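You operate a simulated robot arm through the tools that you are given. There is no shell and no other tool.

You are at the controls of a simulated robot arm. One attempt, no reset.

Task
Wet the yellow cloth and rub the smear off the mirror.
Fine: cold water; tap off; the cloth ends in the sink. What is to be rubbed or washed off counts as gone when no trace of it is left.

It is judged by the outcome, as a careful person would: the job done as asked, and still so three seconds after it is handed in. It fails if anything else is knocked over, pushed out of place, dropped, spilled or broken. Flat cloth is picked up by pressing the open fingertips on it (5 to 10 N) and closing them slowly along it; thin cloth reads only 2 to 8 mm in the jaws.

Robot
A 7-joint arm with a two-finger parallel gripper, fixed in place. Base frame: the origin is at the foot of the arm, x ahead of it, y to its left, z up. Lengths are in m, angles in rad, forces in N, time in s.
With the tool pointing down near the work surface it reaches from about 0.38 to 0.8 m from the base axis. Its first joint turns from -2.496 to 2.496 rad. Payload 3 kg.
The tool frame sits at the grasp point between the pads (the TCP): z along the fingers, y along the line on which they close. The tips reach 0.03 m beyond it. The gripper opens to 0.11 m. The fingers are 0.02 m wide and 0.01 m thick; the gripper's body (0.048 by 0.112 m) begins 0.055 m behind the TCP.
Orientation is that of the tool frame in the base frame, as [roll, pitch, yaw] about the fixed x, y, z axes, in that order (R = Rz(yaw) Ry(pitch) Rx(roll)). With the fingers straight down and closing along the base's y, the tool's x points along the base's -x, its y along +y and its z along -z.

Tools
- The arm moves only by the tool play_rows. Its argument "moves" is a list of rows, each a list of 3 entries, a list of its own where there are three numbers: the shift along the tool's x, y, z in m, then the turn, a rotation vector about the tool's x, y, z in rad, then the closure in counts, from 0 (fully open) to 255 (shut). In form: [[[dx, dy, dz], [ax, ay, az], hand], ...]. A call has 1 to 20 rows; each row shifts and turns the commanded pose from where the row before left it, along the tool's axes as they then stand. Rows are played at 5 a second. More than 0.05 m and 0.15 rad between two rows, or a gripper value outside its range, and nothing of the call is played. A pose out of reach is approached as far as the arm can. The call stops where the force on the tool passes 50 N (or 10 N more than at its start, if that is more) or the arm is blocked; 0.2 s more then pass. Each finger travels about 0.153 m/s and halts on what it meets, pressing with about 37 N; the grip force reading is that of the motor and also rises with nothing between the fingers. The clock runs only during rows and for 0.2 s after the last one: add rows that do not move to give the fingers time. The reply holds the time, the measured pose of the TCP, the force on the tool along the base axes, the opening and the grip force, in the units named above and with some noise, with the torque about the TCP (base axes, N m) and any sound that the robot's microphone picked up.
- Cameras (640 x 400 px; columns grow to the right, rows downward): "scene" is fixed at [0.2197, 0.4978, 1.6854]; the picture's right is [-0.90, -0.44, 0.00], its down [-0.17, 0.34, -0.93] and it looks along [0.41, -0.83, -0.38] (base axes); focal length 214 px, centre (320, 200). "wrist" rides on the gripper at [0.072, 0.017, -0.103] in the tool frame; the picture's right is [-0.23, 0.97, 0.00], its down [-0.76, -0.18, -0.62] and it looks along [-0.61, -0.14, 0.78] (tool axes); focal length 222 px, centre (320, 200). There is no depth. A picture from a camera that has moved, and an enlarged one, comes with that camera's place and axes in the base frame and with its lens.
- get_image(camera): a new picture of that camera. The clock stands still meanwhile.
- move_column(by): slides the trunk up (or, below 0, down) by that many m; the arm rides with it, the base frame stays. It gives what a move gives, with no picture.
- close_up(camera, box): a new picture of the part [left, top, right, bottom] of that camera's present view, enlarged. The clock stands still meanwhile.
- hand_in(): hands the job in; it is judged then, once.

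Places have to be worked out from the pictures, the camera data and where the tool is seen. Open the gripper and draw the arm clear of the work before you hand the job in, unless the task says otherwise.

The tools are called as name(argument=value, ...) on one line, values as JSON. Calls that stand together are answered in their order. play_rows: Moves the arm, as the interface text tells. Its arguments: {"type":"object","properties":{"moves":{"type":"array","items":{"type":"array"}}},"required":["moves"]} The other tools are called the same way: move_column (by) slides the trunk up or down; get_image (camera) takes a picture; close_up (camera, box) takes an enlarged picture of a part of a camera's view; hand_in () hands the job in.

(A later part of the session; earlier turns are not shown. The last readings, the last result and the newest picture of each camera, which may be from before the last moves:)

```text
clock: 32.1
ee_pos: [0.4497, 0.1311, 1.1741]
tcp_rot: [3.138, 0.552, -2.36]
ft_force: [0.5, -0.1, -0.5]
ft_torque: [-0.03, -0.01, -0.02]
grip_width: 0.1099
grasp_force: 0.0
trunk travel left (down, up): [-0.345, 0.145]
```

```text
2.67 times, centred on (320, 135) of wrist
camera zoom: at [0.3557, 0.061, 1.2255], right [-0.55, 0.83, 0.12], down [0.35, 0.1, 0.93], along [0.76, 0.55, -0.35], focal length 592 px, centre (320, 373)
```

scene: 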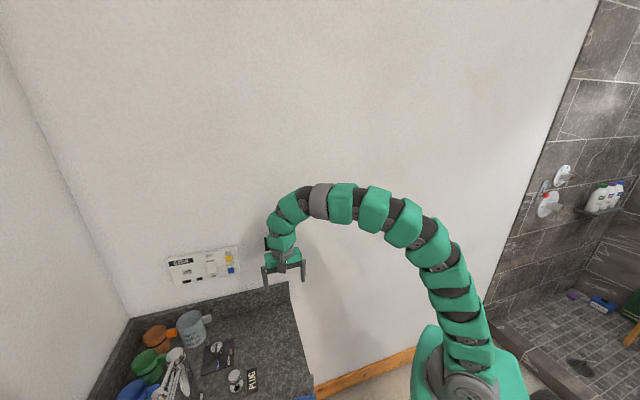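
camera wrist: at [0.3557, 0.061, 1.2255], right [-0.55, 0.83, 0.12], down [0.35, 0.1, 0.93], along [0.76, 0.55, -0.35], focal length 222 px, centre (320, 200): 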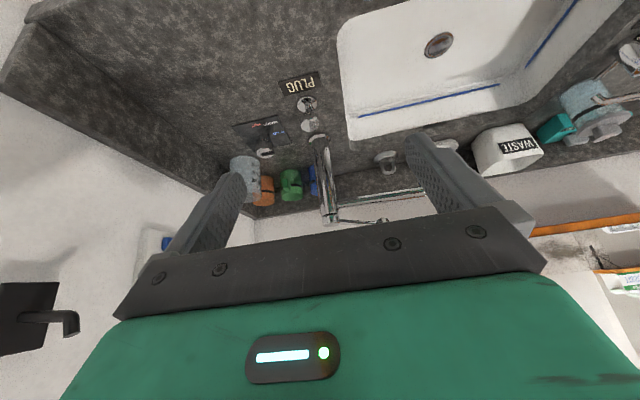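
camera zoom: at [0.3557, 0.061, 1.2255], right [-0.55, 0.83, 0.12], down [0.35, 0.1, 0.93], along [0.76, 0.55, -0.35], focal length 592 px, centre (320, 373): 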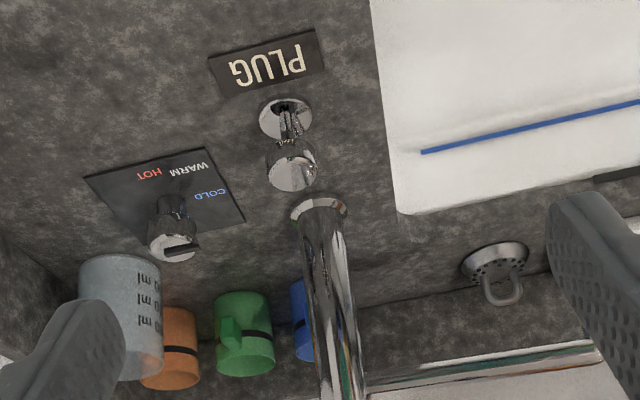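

The lever is hidden by the gripper's edge; I'll tilt another 0.4 rad so the tap top comes clear.

play_rows(moves=[[[0, 0, 0], [0, -0.14, 0], 0], [[0, 0, 0], [0, -0.14, 0], 0], [[0, 0, 0], [0, -0.12, 0], 0], [[0, 0, 0], [0, 0, 0], 0]])

get_image(camera="wrist")

close_up(camera="wrist", box=[280, 50, 440, 170])

close_up(camera="wrist", box=[300, 100, 400, 160])

```text
clock: 33.1
ee_pos: [0.45, 0.1322, 1.1755]
tcp_rot: [3.137, 0.893, -2.36]
ft_force: [0.4, -0.8, -0.6]
ft_torque: [0.0, -0.01, 0.0]
grip_width: 0.11
grasp_force: 0.1
out of reach, approached as far as the arm can: row 3
trunk travel left (down, up): [-0.345, 0.145]
```

```text
taken
camera wrist: at [0.3485, 0.0553, 1.1849], right [-0.59, 0.79, 0.18], down [0.12, -0.13, 0.98], along [0.8, 0.6, -0.02], focal length 222 px, centre (320, 200)
```

wrist: 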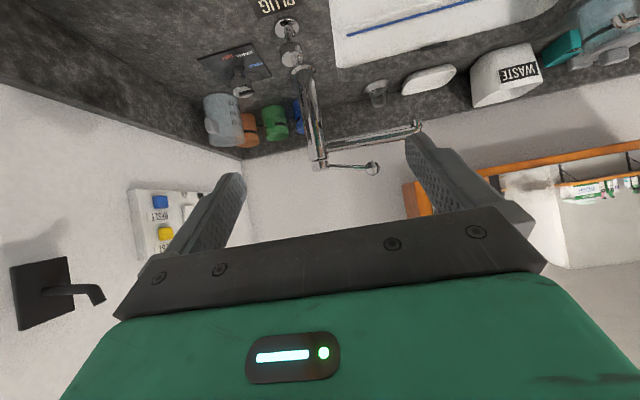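

```text
3.33 times, centred on (360, 110) of wrist
camera zoom: at [0.3485, 0.0553, 1.1849], right [-0.59, 0.79, 0.18], down [0.12, -0.13, 0.98], along [0.8, 0.6, -0.02], focal length 740 px, centre (187, 500)
```

zoom: 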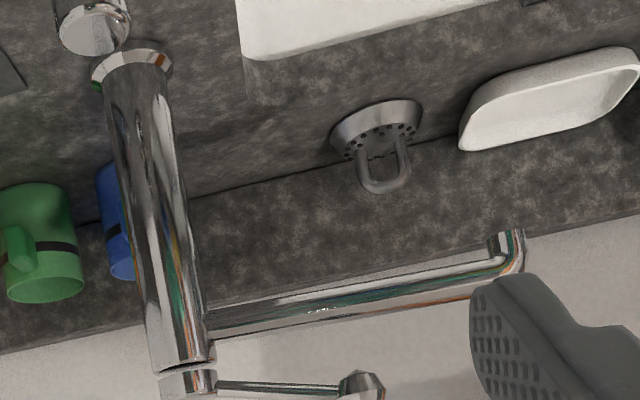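

```text
6.40 times, centred on (350, 130) of wrist
camera zoom: at [0.3485, 0.0553, 1.1849], right [-0.59, 0.79, 0.18], down [0.12, -0.13, 0.98], along [0.8, 0.6, -0.02], focal length 1422 px, centre (128, 648)
```

zoom: 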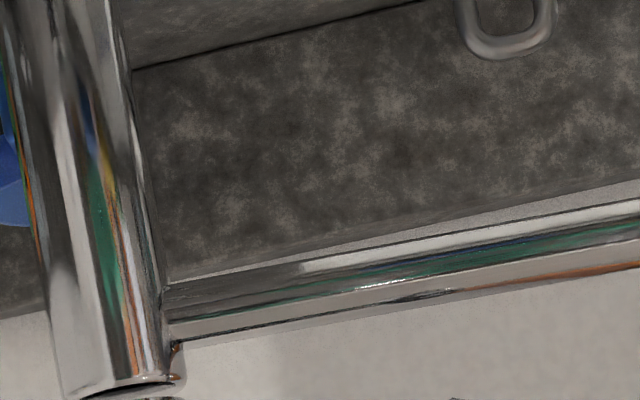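

Now the lever's end cap is in view; one more enlarged look at the head and lever.

close_up(camera="wrist", box=[305, 140, 393, 195])

close_up(camera="wrist", box=[100, 160, 240, 270])

close_up(camera="wrist", box=[480, 120, 640, 240])

```text
7.27 times, centred on (349, 168) of wrist
camera zoom: at [0.3485, 0.0553, 1.1849], right [-0.59, 0.79, 0.18], down [0.12, -0.13, 0.98], along [0.8, 0.6, -0.02], focal length 1615 px, centre (109, 436)
```

zoom: 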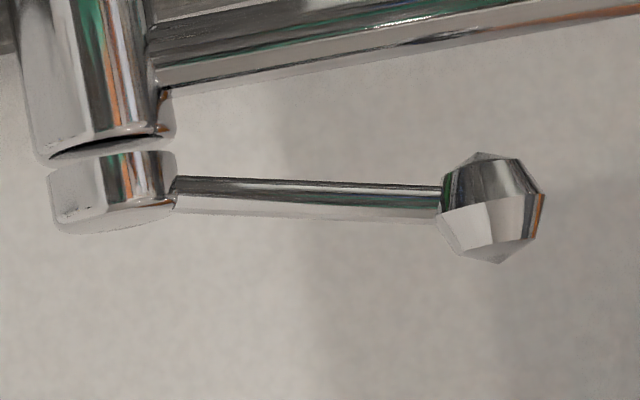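

```text
3.64 times, centred on (170, 215) of wrist
camera zoom: at [0.3485, 0.0553, 1.1849], right [-0.59, 0.79, 0.18], down [0.12, -0.13, 0.98], along [0.8, 0.6, -0.02], focal length 808 px, centre (866, 146)
```

zoom: 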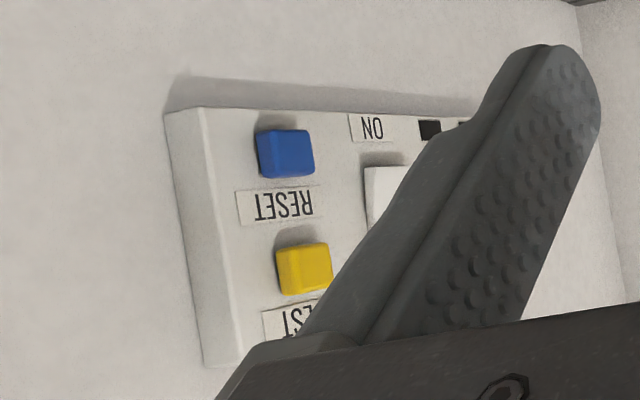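

```text
3.33 times, centred on (560, 180) of wrist
camera zoom: at [0.3485, 0.0553, 1.1849], right [-0.59, 0.79, 0.18], down [0.12, -0.13, 0.98], along [0.8, 0.6, -0.02], focal length 740 px, centre (-480, 267)
```

zoom: 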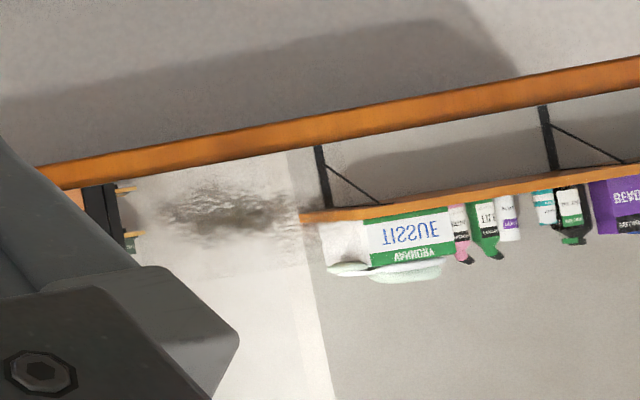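

The lever is a cap on the pillar with a rod and faceted end knob at about (0.632, 0.411, 1.137). I'll grip that end from above with the fingers across the rod, to feel which way it moves. First I straighten and yaw to 135°.

play_rows(moves=[[[0, 0, 0], [0, 0.148, 0], 0], [[0, 0, 0], [0, 0.148, 0], 0], [[0, 0, 0], [0, 0.148, 0], 0], [[0, 0, 0], [0, 0.148, 0], 0], [[0, 0, 0], [0, 0.148, 0], 0], [[0, 0, 0], [0, 0.148, 0], 0], [[0, 0, 0], [0, 0, 0.1428], 0], [[0, 0, 0], [0, 0, 0.1428], 0], [[0, 0, 0], [0, 0, 0.1428], 0], [[0, 0, 0], [0, 0, 0.1428], 0], [[0, 0, 0], [0, 0, 0.1428], 30], [[0, 0, 0], [0, 0, 0.1428], 60], [[0, 0, 0], [0, 0, 0.1428], 90], [[0, 0, 0], [0, 0, 0.1428], 110], [[0, 0, 0], [0, 0, 0.1428], 110], [[0, 0, 0], [0, 0, 0.1428], 110], [[0, 0, 0], [0, 0, 0.1428], 110], [[0, 0, 0], [0, 0, 0], 110]])

move_column(by=0.12)

```text
clock: 36.9
ee_pos: [0.4492, 0.1319, 1.1755]
tcp_rot: [3.137, -0.003, 2.354]
ft_force: [0.5, -0.6, -0.3]
ft_torque: [0.01, 0.02, 0.0]
grip_width: 0.0624
grasp_force: 0.0
trunk travel left (down, up): [-0.345, 0.145]
```

```text
clock: 38.4
ee_pos: [0.4489, 0.131, 1.2946]
tcp_rot: [3.138, -0.003, 2.354]
ft_force: [-0.4, -0.9, 0.9]
ft_torque: [-0.04, 0.0, -0.01]
grip_width: 0.0625
grasp_force: 0.1
trunk travel left (down, up): [-0.465, 0.025]
```

Trunk raised. Now I'll descend slightly and move out to hover above the lever's end knob at z≈1.2.

play_rows(moves=[[[0, 0, 0.04], [0, 0, 0], 110], [[0, 0, 0.045], [0, 0, 0], 110], [[0.0086, 0.041, 0], [0, 0, 0], 110], [[0.0086, 0.041, 0], [0, 0, 0], 110], [[0.0086, 0.041, 0], [0, 0, 0], 110], [[0.0086, 0.041, 0], [0, 0, 0], 110], [[0.0086, 0.041, 0], [0, 0, 0], 110], [[0.0086, 0.041, 0], [0, 0, 0], 110], [[0.0086, 0.041, 0], [0, 0, 0], 110], [[0.0086, 0.041, 0], [0, 0, 0], 110], [[0, 0, 0], [0, 0, 0], 110]])

get_image(camera="wrist")

get_image(camera="scene")

```text
clock: 40.8
ee_pos: [0.632, 0.4085, 1.208]
tcp_rot: [3.139, -0.001, 2.354]
ft_force: [-0.3, 1.7, 0.4]
ft_torque: [-0.05, -0.03, 0.01]
grip_width: 0.0626
grasp_force: 0.2
trunk travel left (down, up): [-0.465, 0.025]
```

```text
taken
camera wrist: at [0.5918, 0.4724, 1.3123], right [0.85, 0.53, 0.0], down [0.41, -0.67, 0.62], along [0.33, -0.53, -0.78], focal length 222 px, centre (320, 200)
```

wrist: 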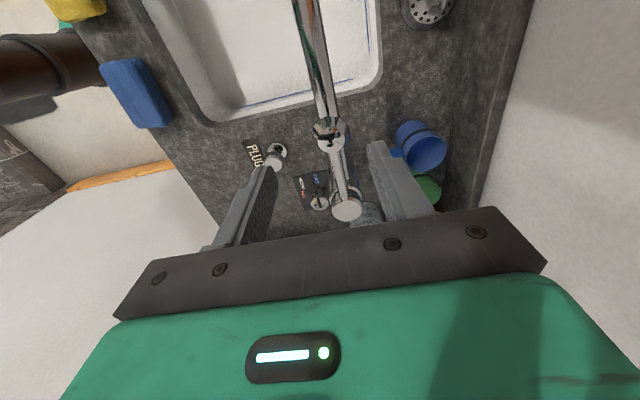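

```text
taken
```

scene: 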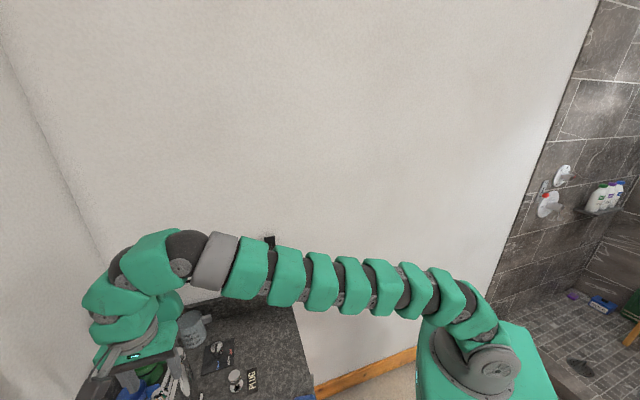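

The lever knob is centred between the fingers. I'll descend 8 cm to straddle it.

play_rows(moves=[[[0, 0.002, 0.03], [0, 0, 0], 110], [[0, 0, 0.03], [0, 0, 0], 110], [[0, 0, 0.02], [0, 0, 0], 110], [[0, 0, 0], [0, 0, 0], 110]])

get_image(camera="wrist")

close_up(camera="scene", box=[60, 280, 260, 400])

```text
clock: 41.8
ee_pos: [0.6335, 0.4104, 1.1299]
tcp_rot: [3.138, -0.002, 2.355]
ft_force: [0.0, -0.1, 0.3]
ft_torque: [0.0, 0.0, 0.01]
grip_width: 0.0627
grasp_force: 0.1
trunk travel left (down, up): [-0.465, 0.025]
```

```text
taken
camera wrist: at [0.5945, 0.4731, 1.2339], right [0.85, 0.53, 0.0], down [0.41, -0.67, 0.62], along [0.33, -0.53, -0.78], focal length 222 px, centre (320, 200)
```

wrist: 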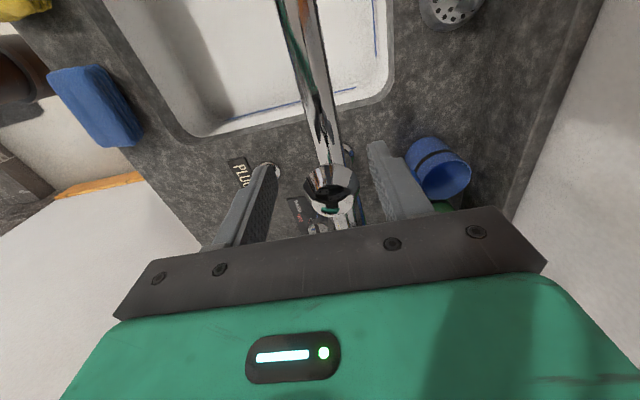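

```text
3.20 times, centred on (160, 340) of scene
camera zoom: at [0.2197, 0.4978, 1.6854], right [-0.9, -0.44, 0.0], down [-0.17, 0.34, -0.93], along [0.41, -0.83, -0.38], focal length 686 px, centre (832, -248)
```

zoom: 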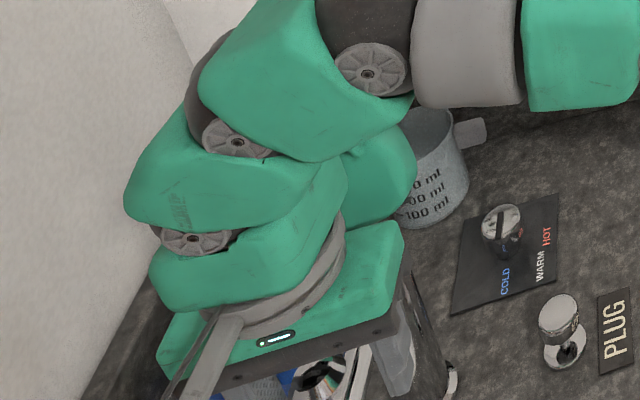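

Closing slowly on the lever's end knob.

play_rows(moves=[[[0, 0, 0], [0, 0, 0], 140], [[0, 0, 0], [0, 0, 0], 160], [[0, 0, 0], [0, 0, 0], 175], [[0, 0, 0], [0, 0, 0], 190], [[0, 0, 0], [0, 0, 0], 200], [[0, 0, 0], [0, 0, 0], 200]])

get_image(camera="wrist")

```text
clock: 43.2
ee_pos: [0.6352, 0.4115, 1.1286]
tcp_rot: [3.139, -0.002, 2.355]
ft_force: [23.0, 22.5, 9.3]
ft_torque: [-0.11, -0.23, -0.03]
grip_width: 0.0397
grasp_force: 15.7
trunk travel left (down, up): [-0.465, 0.025]
```

```text
taken
camera wrist: at [0.596, 0.4748, 1.2337], right [0.85, 0.53, 0.0], down [0.41, -0.67, 0.62], along [0.33, -0.53, -0.78], focal length 222 px, centre (320, 200)
```

wrist: 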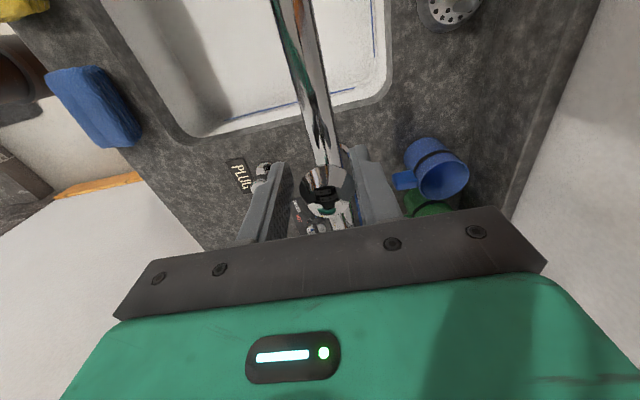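

The gripper stopped at 40 mm with about 32 N toward the back wall, so only one finger is touching. I'll zoom in to see what it touches.

close_up(camera="wrist", box=[250, 110, 410, 240])

```text
3.08 times, centred on (330, 175) of wrist
camera zoom: at [0.596, 0.4748, 1.2337], right [0.85, 0.53, 0.0], down [0.41, -0.67, 0.62], along [0.33, -0.53, -0.78], focal length 684 px, centre (289, 277)
```

zoom: 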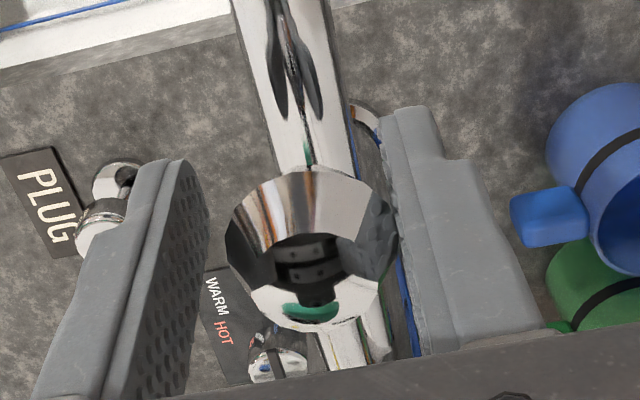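

The right finger is on the knob, which sits 5–6 mm further toward the wall than my tool. I'll open a little, shift to centre and close again.

play_rows(moves=[[[0, 0, 0], [0, 0, 0], 140], [[0, 0.006, 0], [0, 0, 0], 140], [[0, 0, 0], [0, 0, 0], 160], [[0, 0, 0], [0, 0, 0], 175], [[0, 0, 0], [0, 0, 0], 185], [[0, 0, 0], [0, 0, 0], 195], [[0, 0, 0], [0, 0, 0], 195]])

close_up(camera="wrist", box=[250, 110, 410, 240])

```text
clock: 44.8
ee_pos: [0.6379, 0.4156, 1.1289]
tcp_rot: [3.139, -0.004, 2.354]
ft_force: [-5.1, -4.1, -1.3]
ft_torque: [0.05, 0.1, -0.01]
grip_width: 0.0308
grasp_force: 44.5
trunk travel left (down, up): [-0.465, 0.025]
```

```text
3.08 times, centred on (330, 175) of wrist
camera zoom: at [0.5986, 0.4785, 1.235], right [0.85, 0.53, 0.0], down [0.41, -0.67, 0.62], along [0.33, -0.53, -0.78], focal length 684 px, centre (289, 277)
```

zoom: 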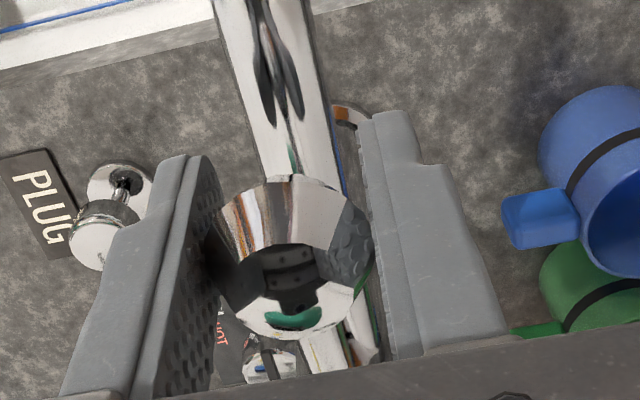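

The knob is now held at 31 mm. I'll test with a small upward lift of 6 mm and read the forces.

play_rows(moves=[[[0, 0, -0.003], [0, 0, 0], 195], [[0, 0, -0.003], [0, 0, 0], 195], [[0, 0, 0], [0, 0, 0], 195]])

```text
clock: 45.6
ee_pos: [0.6393, 0.415, 1.1375]
tcp_rot: [3.141, -0.004, 2.353]
ft_force: [-14.5, -20.5, -13.2]
ft_torque: [0.91, 0.82, -0.01]
grip_width: 0.0309
grasp_force: 45.6
trunk travel left (down, up): [-0.465, 0.025]
```

It rose about 8 mm with 13 N resistance. I'll lift a few more millimetres to see whether it moves freely or binds.

play_rows(moves=[[[0, 0, -0.004], [0, 0, 0], 195], [[0, 0, -0.004], [0, 0, 0], 195], [[0, 0, 0], [0, 0, 0], 195]])

close_up(camera="wrist", box=[230, 0, 430, 240])

```text
clock: 46.4
ee_pos: [0.6409, 0.414, 1.1449]
tcp_rot: [3.14, -0.005, 2.351]
ft_force: [-11.9, -39.6, -16.4]
ft_torque: [0.75, 0.62, 0.04]
grip_width: 0.0312
grasp_force: 45.2
trunk travel left (down, up): [-0.465, 0.025]
```

```text
1.67 times, centred on (330, 120) of wrist
camera zoom: at [0.6009, 0.4768, 1.2497], right [0.85, 0.52, 0.0], down [0.41, -0.67, 0.62], along [0.33, -0.53, -0.78], focal length 370 px, centre (303, 333)
```

zoom: 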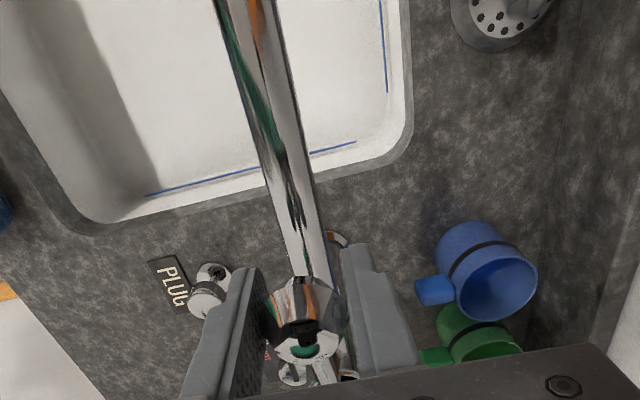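

The lever lifts along an arc: the end rose about 16 mm and drew toward the pillar. Side force has built up, so I'll ease the tool 3 mm toward the pillar and back to follow the arc.

play_rows(moves=[[[-0.003, -0.003, 0], [0, 0, 0], 195], [[0, 0, 0], [0, 0, 0], 195]])

get_image(camera="wrist")

get_image(camera="scene")

```text
clock: 47.0
ee_pos: [0.6392, 0.414, 1.1471]
tcp_rot: [3.137, -0.003, 2.355]
ft_force: [-2.4, -15.6, -11.9]
ft_torque: [0.75, 0.52, 0.01]
grip_width: 0.0311
grasp_force: 45.1
trunk travel left (down, up): [-0.465, 0.025]
```

```text
taken
camera wrist: at [0.6005, 0.4762, 1.251], right [0.85, 0.53, 0.0], down [0.41, -0.67, 0.62], along [0.33, -0.52, -0.79], focal length 222 px, centre (320, 200)
```

wrist: 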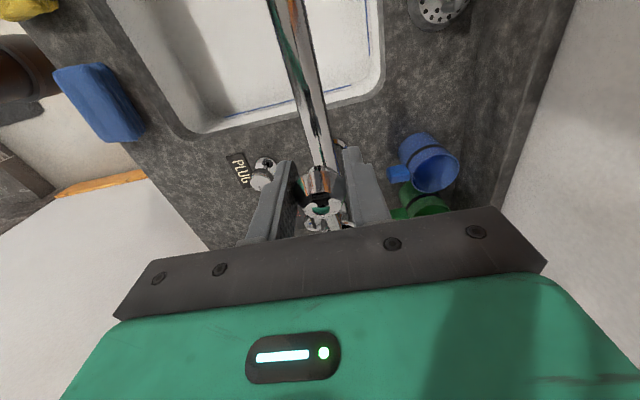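

```text
taken
```

scene: 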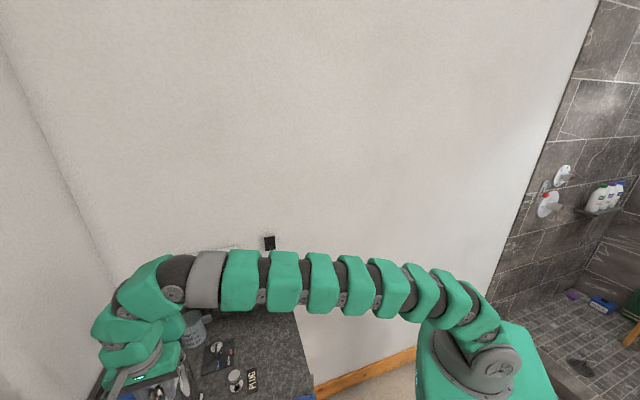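

I'll zoom again to see whether the knob rose with the fingers or slipped between them.

close_up(camera="wrist", box=[250, 110, 410, 240])

```text
3.08 times, centred on (330, 175) of wrist
camera zoom: at [0.6005, 0.4762, 1.251], right [0.85, 0.53, 0.0], down [0.41, -0.67, 0.62], along [0.33, -0.52, -0.79], focal length 684 px, centre (289, 277)
```

zoom: 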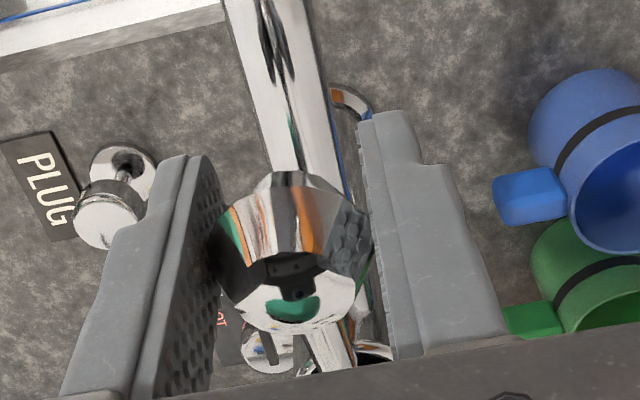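

The knob stayed fixed between the fingers, so the lever really is a lift lever. I'll follow its arc further up.

play_rows(moves=[[[-0.0025, -0.002, -0.005], [0, 0, 0], 195], [[-0.002, 0, -0.005], [0, 0, 0], 195], [[-0.0025, 0, -0.005], [0, 0, 0], 195], [[0, 0, 0], [0, 0, 0], 195]])

get_image(camera="wrist")

```text
clock: 48.0
ee_pos: [0.6438, 0.4101, 1.1587]
tcp_rot: [3.138, -0.004, 2.356]
ft_force: [10.4, 15.8, -10.4]
ft_torque: [0.86, 0.82, 0.15]
grip_width: 0.0311
grasp_force: 45.0
trunk travel left (down, up): [-0.465, 0.025]
```

```text
taken
camera wrist: at [0.6035, 0.4731, 1.2638], right [0.85, 0.53, 0.0], down [0.41, -0.67, 0.62], along [0.33, -0.53, -0.78], focal length 222 px, centre (320, 200)
```

wrist: 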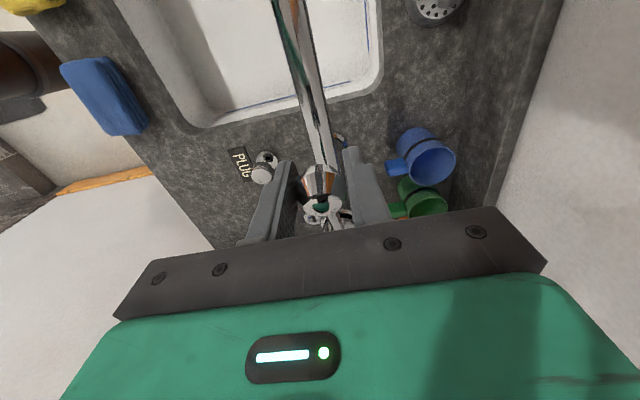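

The lever end is up about 3 cm and there's no sound of water yet. I'll release it gently and rise to look at the spout outlet and whether the lever stays up.

play_rows(moves=[[[0, 0.002, 0], [0, 0, 0], 180], [[0, 0, 0], [0, 0, 0], 130], [[0, 0, 0], [0, 0, 0], 110], [[0, 0, -0.03], [0, 0, 0], 110], [[0, 0, -0.03], [0, 0, 0], 110], [[0, -0.03, 0], [0, 0, 0], 110], [[0, 0, 0], [0, 0, 0], 110]])

get_image(camera="wrist")

```text
clock: 49.6
ee_pos: [0.6149, 0.3781, 1.2113]
tcp_rot: [3.138, -0.004, 2.355]
ft_force: [0.2, 0.3, 0.1]
ft_torque: [0.0, -0.04, -0.03]
grip_width: 0.0626
grasp_force: 0.1
out of reach, approached as far as the arm can: row 5
trunk travel left (down, up): [-0.465, 0.025]
```

```text
taken
camera wrist: at [0.5758, 0.4408, 1.3157], right [0.85, 0.53, 0.0], down [0.41, -0.67, 0.62], along [0.33, -0.53, -0.78], focal length 222 px, centre (320, 200)
```

wrist: 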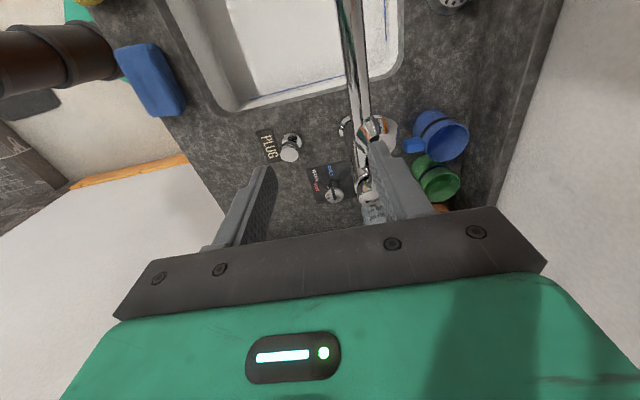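

No stream visible from here yet. I'll retreat toward the front and turn back to face the tap for a proper look.

play_rows(moves=[[[0, -0.047, 0], [0, 0, 0], 110], [[0, -0.047, 0], [0, 0, 0], 110], [[0, -0.047, 0], [0, 0, 0], 110], [[0, -0.047, 0], [0, 0, 0], 110], [[0, -0.047, 0], [0, 0, 0], 60], [[0, -0.047, 0], [0, 0, 0], 0], [[0, 0, 0], [0, 0, -0.1428], 0], [[0, 0, 0], [0, 0, -0.1428], 0], [[0, 0, 0], [0, 0, -0.1428], 0], [[0, 0, 0], [0, 0, -0.1428], 0], [[0, 0, 0], [0, 0, -0.1428], 0], [[0, 0, 0], [0, 0, -0.1428], 0], [[0, 0, 0], [0, 0, -0.1428], 0], [[0, 0, 0], [0, 0, -0.1428], 0], [[0, 0, 0], [0, 0, -0.1428], 0], [[0, 0, 0], [0, 0, -0.1428], 0], [[0, 0, 0], [0, 0, -0.1428], 0], [[0, 0, 0], [0, -0.15, 0], 0], [[0, 0, 0], [0, -0.15, 0], 0], [[0, 0, 0], [0, -0.15, 0], 0]])

play_rows(moves=[[[0, 0, 0], [0, -0.15, 0], 0], [[0, 0, 0], [0, -0.15, 0], 0], [[0, 0, 0], [0, 0, 0], 0]])

get_image(camera="wrist")

```text
clock: 53.8
ee_pos: [0.4143, 0.1811, 1.2104]
tcp_rot: [3.14, 0.457, -2.358]
ft_force: [-0.2, -0.6, -0.4]
ft_torque: [0.0, 0.03, -0.02]
grip_width: 0.11
grasp_force: 0.1
trunk travel left (down, up): [-0.465, 0.025]
```

```text
clock: 54.6
ee_pos: [0.4222, 0.1829, 1.2161]
tcp_rot: [3.138, 0.655, -2.36]
ft_force: [-1.0, -0.2, -0.4]
ft_torque: [0.01, -0.02, -0.02]
grip_width: 0.1102
grasp_force: 0.1
out of reach, approached as far as the arm can: row 2
trunk travel left (down, up): [-0.465, 0.025]
```

```text
taken
camera wrist: at [0.3247, 0.1099, 1.2551], right [-0.56, 0.82, 0.14], down [0.29, 0.03, 0.96], along [0.78, 0.58, -0.25], focal length 222 px, centre (320, 200)
```

wrist: 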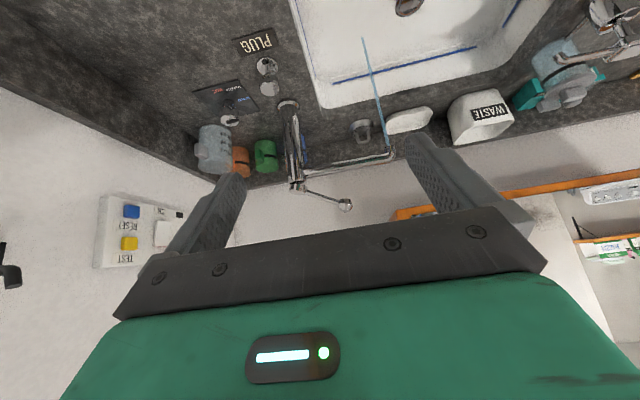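

Water is running: a thin stream falls from the spout into the basin. I'll zoom in to see where it lands and that nothing splashes out.

close_up(camera="wrist", box=[270, 0, 450, 215])

close_up(camera="wrist", box=[280, 140, 420, 220])

```text
1.86 times, centred on (360, 108) of wrist
camera zoom: at [0.3247, 0.1099, 1.2551], right [-0.56, 0.82, 0.14], down [0.29, 0.03, 0.96], along [0.78, 0.58, -0.25], focal length 413 px, centre (246, 372)
```

zoom: 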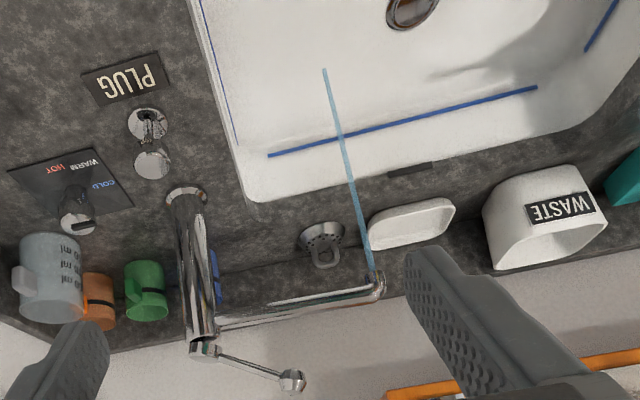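

```text
4.57 times, centred on (350, 180) of wrist
camera zoom: at [0.3247, 0.1099, 1.2551], right [-0.56, 0.82, 0.14], down [0.29, 0.03, 0.96], along [0.78, 0.58, -0.25], focal length 1015 px, centre (183, 291)
```

zoom: 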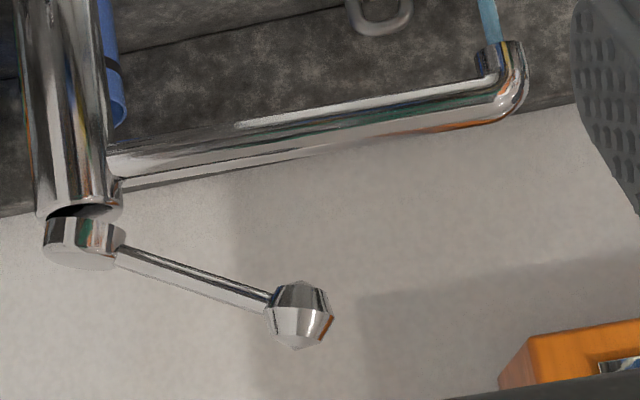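

Water falls cleanly into the basin at roughly (0.576, 0.502). Next is the yellow cloth, centred near (0.285, 0.356): I'll straighten the tool (yaw 225°, fingers closing along the cloth's length) and move above it.

play_rows(moves=[[[0, 0, 0], [0, 0.131, 0], 0], [[0, 0, 0], [0, 0.131, 0], 0], [[0, 0, 0], [0, 0.131, 0], 0], [[0, 0, 0], [0, 0.131, 0], 0], [[0, 0, 0], [0, 0.131, 0], 0], [[-0.004, 0.0365, 0], [0, 0, 0], 0], [[-0.004, 0.0365, 0], [0, 0, 0], 0], [[-0.004, 0.0365, 0], [0, 0, 0], 0], [[-0.004, 0.0365, 0], [0, 0, 0], 0], [[-0.004, 0.0365, 0], [0, 0, 0], 0], [[-0.004, 0.0365, 0], [0, 0, 0], 0], [[0, 0, 0], [0, 0, 0], 0]])

get_image(camera="wrist")

```text
clock: 57.2
ee_pos: [0.2819, 0.3594, 1.2172]
tcp_rot: [3.139, -0.001, -2.359]
ft_force: [0.5, 0.9, 0.0]
ft_torque: [0.01, 0.0, 0.01]
grip_width: 0.1101
grasp_force: 0.0
trunk travel left (down, up): [-0.465, 0.025]
```

```text
taken
camera wrist: at [0.2201, 0.3206, 1.3214], right [-0.53, 0.85, 0.0], down [0.67, 0.41, 0.62], along [0.53, 0.33, -0.78], focal length 222 px, centre (320, 200)
```

wrist: 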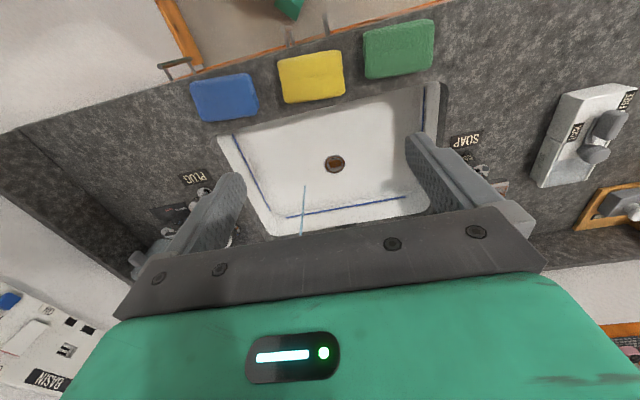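

The cloth's centre works out to about (0.287, 0.349). I'll zoom to see its thickness and shape before pressing on it.

close_up(camera="wrist", box=[240, 30, 400, 130])

```text
4.00 times, centred on (320, 80) of wrist
camera zoom: at [0.2201, 0.3206, 1.3214], right [-0.53, 0.85, 0.0], down [0.67, 0.41, 0.62], along [0.53, 0.33, -0.78], focal length 888 px, centre (320, 680)
```

zoom: 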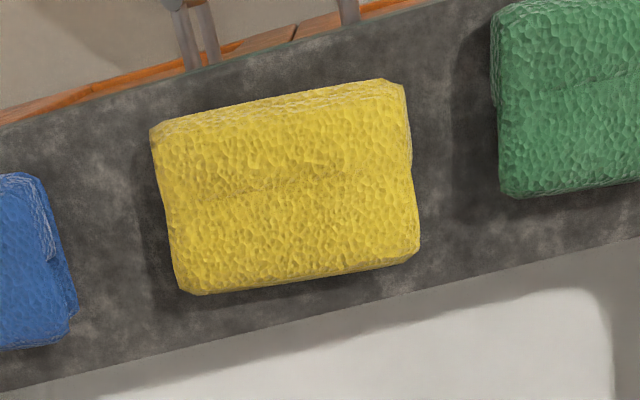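

The pad is thick and about 0.10 × 0.07 m. I'd rather grip it across its short side, so I'll yaw to 135° (fingers closing front-to-back) and drop lower to judge its thickness.

play_rows(moves=[[[0, 0, 0], [0, 0, 0.1428], 0], [[0, 0, 0], [0, 0, 0.1428], 0], [[0, 0, 0], [0, 0, 0.1428], 0], [[0, 0, 0], [0, 0, 0.1428], 0], [[0, 0, 0], [0, 0, 0.1428], 0], [[0, 0, 0], [0, 0, 0.1428], 0], [[0, 0, 0], [0, 0, 0.1428], 0], [[0, 0, 0], [0, 0, 0.1428], 0], [[0, 0, 0], [0, 0, 0.1428], 0], [[0, 0, 0], [0, 0, 0.1428], 0], [[0, 0, 0], [0, 0, 0.1428], 0], [[0, 0, 0.04], [0, 0, 0], 0], [[0, 0, 0.04], [0, 0, 0], 0], [[0, 0, 0.04], [0, 0, 0], 0], [[0, 0, 0.04], [0, 0, 0], 0], [[0, 0, 0], [0, 0, 0], 0]])

get_image(camera="wrist")

```text
clock: 60.6
ee_pos: [0.2808, 0.354, 1.0546]
tcp_rot: [-3.14, -0.002, 2.353]
ft_force: [0.9, 0.9, 0.0]
ft_torque: [-0.03, 0.02, 0.0]
grip_width: 0.1102
grasp_force: 0.0
trunk travel left (down, up): [-0.465, 0.025]
```

```text
taken
camera wrist: at [0.2426, 0.4173, 1.1597], right [0.85, 0.53, 0.0], down [0.41, -0.66, 0.62], along [0.33, -0.53, -0.78], focal length 222 px, centre (320, 200)
```

wrist: 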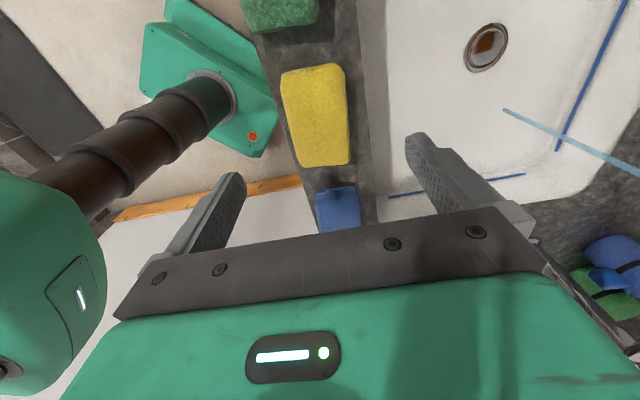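

Pad centre confirmed at about (0.284, 0.349), width about 64 mm. A zoom for thickness before lowering.

close_up(camera="wrist", box=[240, 40, 400, 240])

```text
2.00 times, centred on (320, 140) of wrist
camera zoom: at [0.2426, 0.4173, 1.1597], right [0.85, 0.53, 0.0], down [0.41, -0.66, 0.62], along [0.33, -0.53, -0.78], focal length 444 px, centre (320, 320)
```

zoom: 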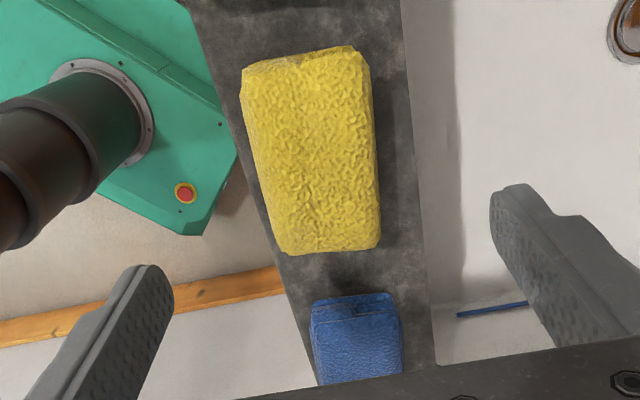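

Gaps beside the pad are about 1–2.5 cm, which fits the fingers at a reduced opening. I'll narrow to about 86 mm, correct e by 6 mm and descend most of the way.

play_rows(moves=[[[-0.006, 0.002, 0], [0, 0, 0], 55], [[0, 0, 0.03], [0, 0, 0], 55], [[0, 0, 0.03], [0, 0, 0], 55], [[0, 0, 0.03], [0, 0, 0], 55], [[0, 0, 0], [0, 0, 0], 55]])

get_image(camera="wrist")

```text
clock: 61.8
ee_pos: [0.2857, 0.351, 0.9653]
tcp_rot: [-3.139, 0.0, 2.352]
ft_force: [0.4, -0.7, 0.4]
ft_torque: [0.0, 0.03, 0.01]
grip_width: 0.0861
grasp_force: 0.1
trunk travel left (down, up): [-0.465, 0.025]
```

```text
taken
camera wrist: at [0.2476, 0.4142, 1.0696], right [0.85, 0.53, 0.0], down [0.41, -0.67, 0.62], along [0.33, -0.53, -0.78], focal length 222 px, centre (320, 200)
```

wrist: 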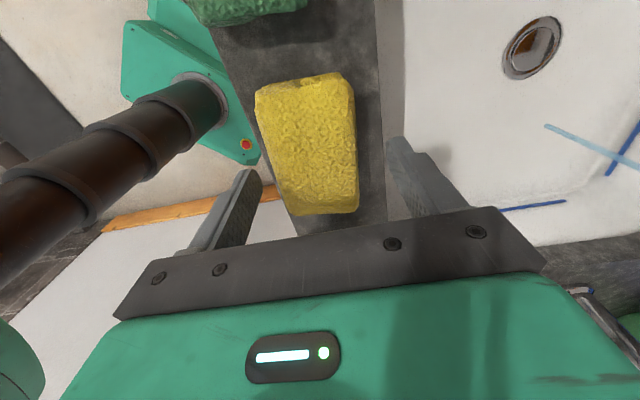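

The pad is well straddled, with 8–14 mm clearance on each side. Lowering the last 2.5 cm slowly while watching the force.

play_rows(moves=[[[0, -0.003, 0.01], [0, 0, 0], 55], [[0, 0, 0.01], [0, 0, 0], 55], [[0, 0, 0.006], [0, 0, 0], 55], [[0, 0, 0], [0, 0, 0], 55]])

get_image(camera="wrist")

```text
clock: 62.8
ee_pos: [0.2864, 0.3496, 0.9402]
tcp_rot: [-3.137, -0.002, 2.355]
ft_force: [1.2, 0.6, -0.3]
ft_torque: [-0.02, -0.01, 0.01]
grip_width: 0.0862
grasp_force: 0.1
trunk travel left (down, up): [-0.465, 0.025]
```

```text
taken
camera wrist: at [0.247, 0.413, 1.0446], right [0.85, 0.53, 0.0], down [0.41, -0.66, 0.62], along [0.33, -0.53, -0.78], focal length 222 px, centre (320, 200)
```

wrist: 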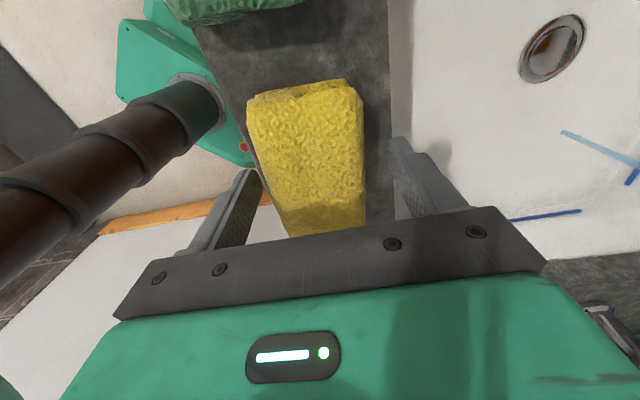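

No contact yet, tips just above the counter. Now closing slowly onto the pad's sides.

play_rows(moves=[[[0, 0, 0], [0, 0, 0], 70], [[0, 0, 0], [0, 0, 0], 82], [[0, 0, 0], [0, 0, 0], 92], [[0, 0, 0], [0, 0, 0], 100], [[0, 0, 0], [0, 0, 0], 108], [[0, 0, 0], [0, 0, 0], 116], [[0, 0, 0], [0, 0, 0], 124], [[0, 0, 0], [0, 0, 0], 132], [[0, 0, 0], [0, 0, 0], 132]])

get_image(camera="wrist")

```text
clock: 64.8
ee_pos: [0.2861, 0.349, 0.9394]
tcp_rot: [-3.139, -0.004, 2.355]
ft_force: [-0.1, -0.7, 0.8]
ft_torque: [0.0, -0.07, -0.08]
grip_width: 0.0576
grasp_force: 36.7
trunk travel left (down, up): [-0.465, 0.025]
```

```text
taken
camera wrist: at [0.247, 0.4129, 1.0448], right [0.85, 0.53, 0.0], down [0.41, -0.66, 0.62], along [0.33, -0.53, -0.78], focal length 222 px, centre (320, 200)
```

wrist: 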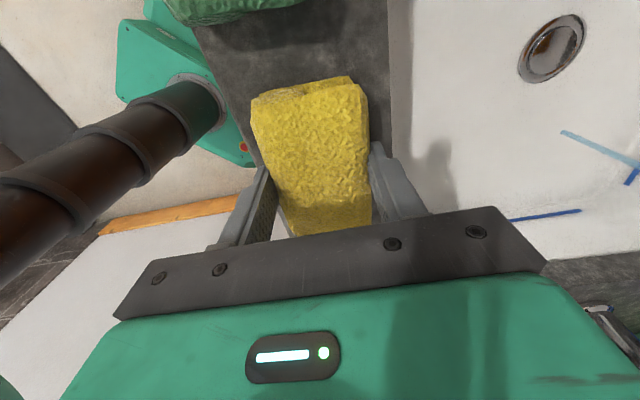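

Gripped at 58 mm with 37 N; the pad compresses a little. Lifting it a few centimetres to test the hold.

play_rows(moves=[[[0, 0, 0], [0, 0, 0], 145], [[0, 0, -0.01], [0, 0, 0], 145], [[0, 0, -0.02], [0, 0, 0], 145], [[0, 0, -0.03], [0, 0, 0], 145], [[0, 0, -0.03], [0, 0, 0], 145], [[0, 0, 0], [0, 0, 0], 145]])

get_image(camera="wrist")

```text
clock: 66.2
ee_pos: [0.287, 0.3509, 1.0297]
tcp_rot: [3.14, -0.001, 2.354]
ft_force: [-0.5, 0.0, 0.2]
ft_torque: [0.04, -0.03, -0.03]
grip_width: 0.0573
grasp_force: 37.0
trunk travel left (down, up): [-0.465, 0.025]
```

```text
taken
camera wrist: at [0.2476, 0.4131, 1.1338], right [0.85, 0.53, 0.0], down [0.41, -0.67, 0.62], along [0.33, -0.53, -0.78], focal length 222 px, centre (320, 200)
```

wrist: 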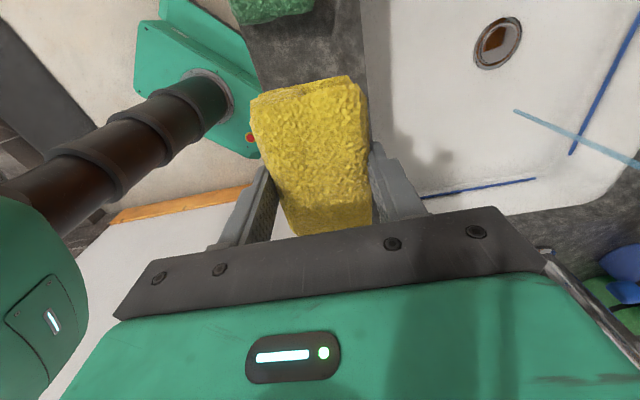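

The pad holds. I'll carry it forward over the basin (n≈0.60), still upright, before tilting it under the stream.

play_rows(moves=[[[-0.0168, 0.0372, 0], [0, 0, 0], 145], [[-0.0168, 0.0372, 0], [0, 0, 0], 145], [[-0.0168, 0.0372, 0], [0, 0, 0], 145], [[-0.0168, 0.0372, 0], [0, 0, 0], 145], [[0, 0, 0], [0, 0, 0], 145]])

get_image(camera="wrist")

```text
clock: 67.4
ee_pos: [0.4419, 0.4077, 1.0263]
tcp_rot: [-3.139, -0.003, 2.355]
ft_force: [0.3, 0.2, -0.5]
ft_torque: [0.0, 0.02, 0.01]
grip_width: 0.0573
grasp_force: 37.1
trunk travel left (down, up): [-0.465, 0.025]
```

```text
taken
camera wrist: at [0.4022, 0.47, 1.1307], right [0.85, 0.53, 0.0], down [0.41, -0.67, 0.62], along [0.33, -0.53, -0.78], focal length 222 px, centre (320, 200)
```

wrist: 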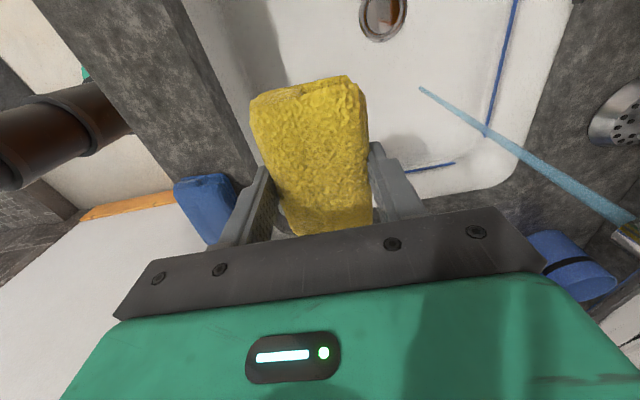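

From two views the stream falls vertically at about (0.568, 0.485), z from 1.05 down to 0.77. I'll tilt the tool forward 60° so the pad can go under the spout while the gripper stays in front of it.

play_rows(moves=[[[0, 0, 0], [-0.1496, 0, 0], 145], [[0, 0, 0], [-0.1496, 0, 0], 145], [[0, 0, 0], [-0.1496, 0, 0], 145], [[0, 0, 0], [-0.1496, 0, 0], 145], [[0, 0, 0], [-0.1496, 0, 0], 145], [[0, 0, 0], [-0.1496, 0, 0], 145], [[0, 0, 0], [-0.1496, 0, 0], 145], [[0, 0, 0], [0, 0, 0], 145]])

get_image(camera="wrist")

get_image(camera="scene")

```text
clock: 69.2
ee_pos: [0.4406, 0.4081, 1.0292]
tcp_rot: [2.095, -0.004, 2.354]
ft_force: [0.3, -0.4, -0.9]
ft_torque: [0.01, -0.02, -0.02]
grip_width: 0.0568
grasp_force: 37.3
trunk travel left (down, up): [-0.465, 0.025]
```

```text
taken
camera wrist: at [0.3311, 0.4022, 1.0965], right [0.51, 0.18, 0.84], down [0.09, -0.98, 0.16], along [0.86, 0.0, -0.52], focal length 222 px, centre (320, 200)
```

wrist: 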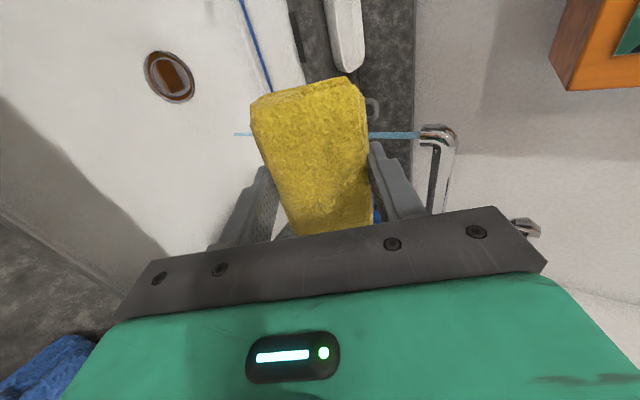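

```text
taken
```

scene: 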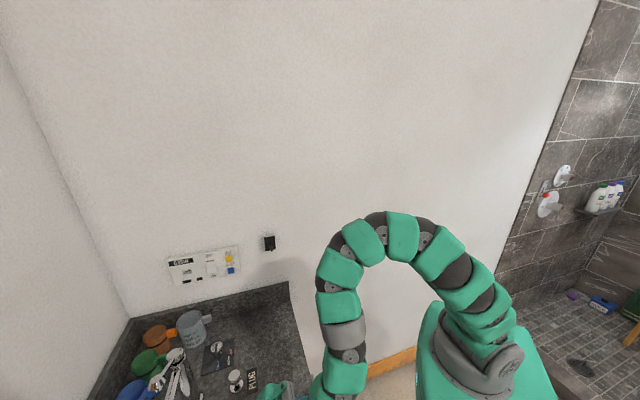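

The spout and stream are visible behind the pad. I'll slide the pad forward and down along the tool axis until the stream falls on it beside the upper finger.

play_rows(moves=[[[-0.0014, -0.003, 0.0375], [0, 0, 0], 145], [[-0.0014, -0.003, 0.0375], [0, 0, 0], 145], [[-0.0014, -0.003, 0.0375], [0, 0, 0], 145], [[-0.0014, -0.003, 0.0375], [0, 0, 0], 145], [[0, 0, 0], [0, 0, 0], 145]])

get_image(camera="wrist")

```text
clock: 70.4
ee_pos: [0.534, 0.4902, 0.9428]
tcp_rot: [2.099, -0.003, 2.354]
ft_force: [-0.6, -0.6, -1.1]
ft_torque: [-0.02, 0.03, 0.01]
grip_width: 0.0569
grasp_force: 36.5
trunk travel left (down, up): [-0.465, 0.025]
```

```text
taken
camera wrist: at [0.4247, 0.4845, 1.0112], right [0.51, 0.18, 0.84], down [0.09, -0.98, 0.16], along [0.86, 0.0, -0.52], focal length 222 px, centre (320, 200)
```

wrist: 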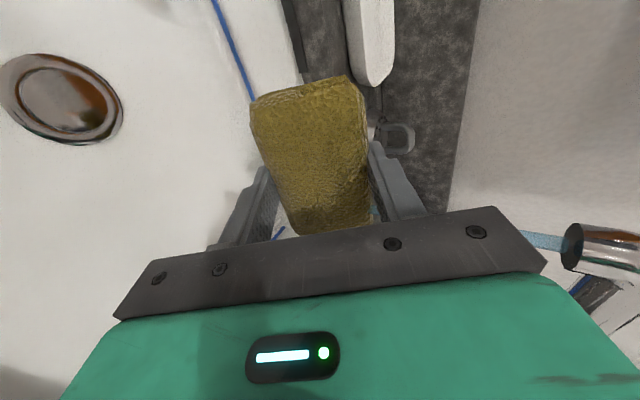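

The pad has darkened: it is soaking up water. I'll hold here a little longer to wet it through.

play_rows(moves=[[[0, 0, 0], [0, 0, 0], 145], [[0, 0, 0], [0, 0, 0], 145], [[0, 0, 0], [0, 0, 0], 145], [[0, 0, 0], [0, 0, 0], 145], [[0.01, 0, 0], [0, 0, 0], 145], [[0, 0, 0], [0, 0, 0], 145], [[0, 0, 0], [0, 0, 0], 145], [[-0.01, 0, 0], [0, 0, 0], 145], [[0, 0, 0], [0, 0, 0], 145]])

get_image(camera="wrist")

close_up(camera="wrist", box=[220, 60, 440, 260])

```text
clock: 72.4
ee_pos: [0.5338, 0.4902, 0.9444]
tcp_rot: [2.098, -0.003, 2.354]
ft_force: [1.0, -0.3, -1.3]
ft_torque: [0.01, 0.01, -0.02]
grip_width: 0.0571
grasp_force: 37.0
trunk travel left (down, up): [-0.465, 0.025]
```

```text
taken
camera wrist: at [0.4245, 0.4844, 1.0112], right [0.51, 0.18, 0.84], down [0.09, -0.98, 0.16], along [0.86, 0.0, -0.52], focal length 222 px, centre (320, 200)
```

wrist: 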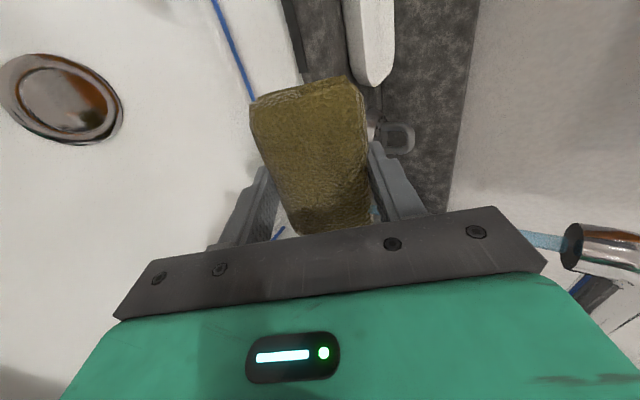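

```text
2.00 times, centred on (330, 160) of wrist
camera zoom: at [0.4245, 0.4844, 1.0112], right [0.51, 0.18, 0.84], down [0.09, -0.98, 0.16], along [0.86, 0.0, -0.52], focal length 444 px, centre (300, 280)
```

zoom: 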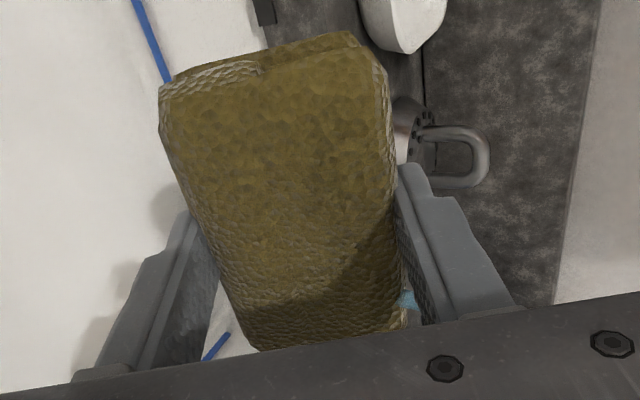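

The pad is soaked dark all over. I'll draw it back out of the stream, keep it over the basin to drip, and check.

play_rows(moves=[[[0, 0, -0.0375], [0, 0, 0], 145], [[0, 0, -0.0375], [0, 0, 0], 145], [[0, 0.003, -0.0375], [0, 0, 0], 145], [[0, 0.003, -0.0375], [0, 0, 0], 145], [[0, 0, 0], [0, 0, 0], 145], [[0, 0, 0], [0, 0, 0], 145], [[0, 0, 0], [0, 0, 0], 145], [[0, 0, 0], [0, 0, 0], 145]])

get_image(camera="wrist")

```text
clock: 74.2
ee_pos: [0.4408, 0.4068, 1.0219]
tcp_rot: [2.103, -0.007, 2.357]
ft_force: [-0.2, 1.2, -1.2]
ft_torque: [0.01, 0.02, 0.0]
grip_width: 0.0573
grasp_force: 37.1
out of reach, approached as far as the arm can: row 4
trunk travel left (down, up): [-0.465, 0.025]
```

```text
taken
camera wrist: at [0.3334, 0.4007, 1.0896], right [0.51, 0.19, 0.84], down [0.1, -0.98, 0.16], along [0.85, 0.0, -0.52], focal length 222 px, centre (320, 200)
```

wrist: 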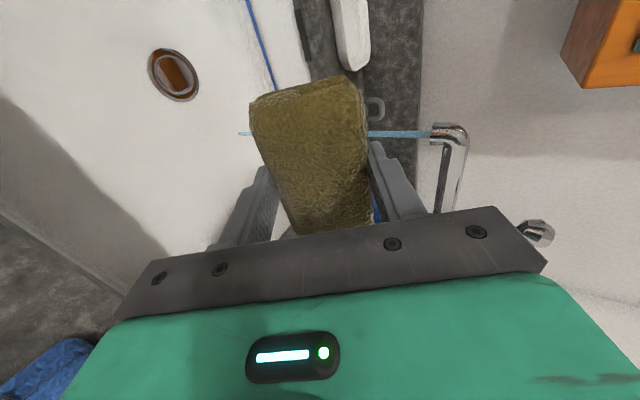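

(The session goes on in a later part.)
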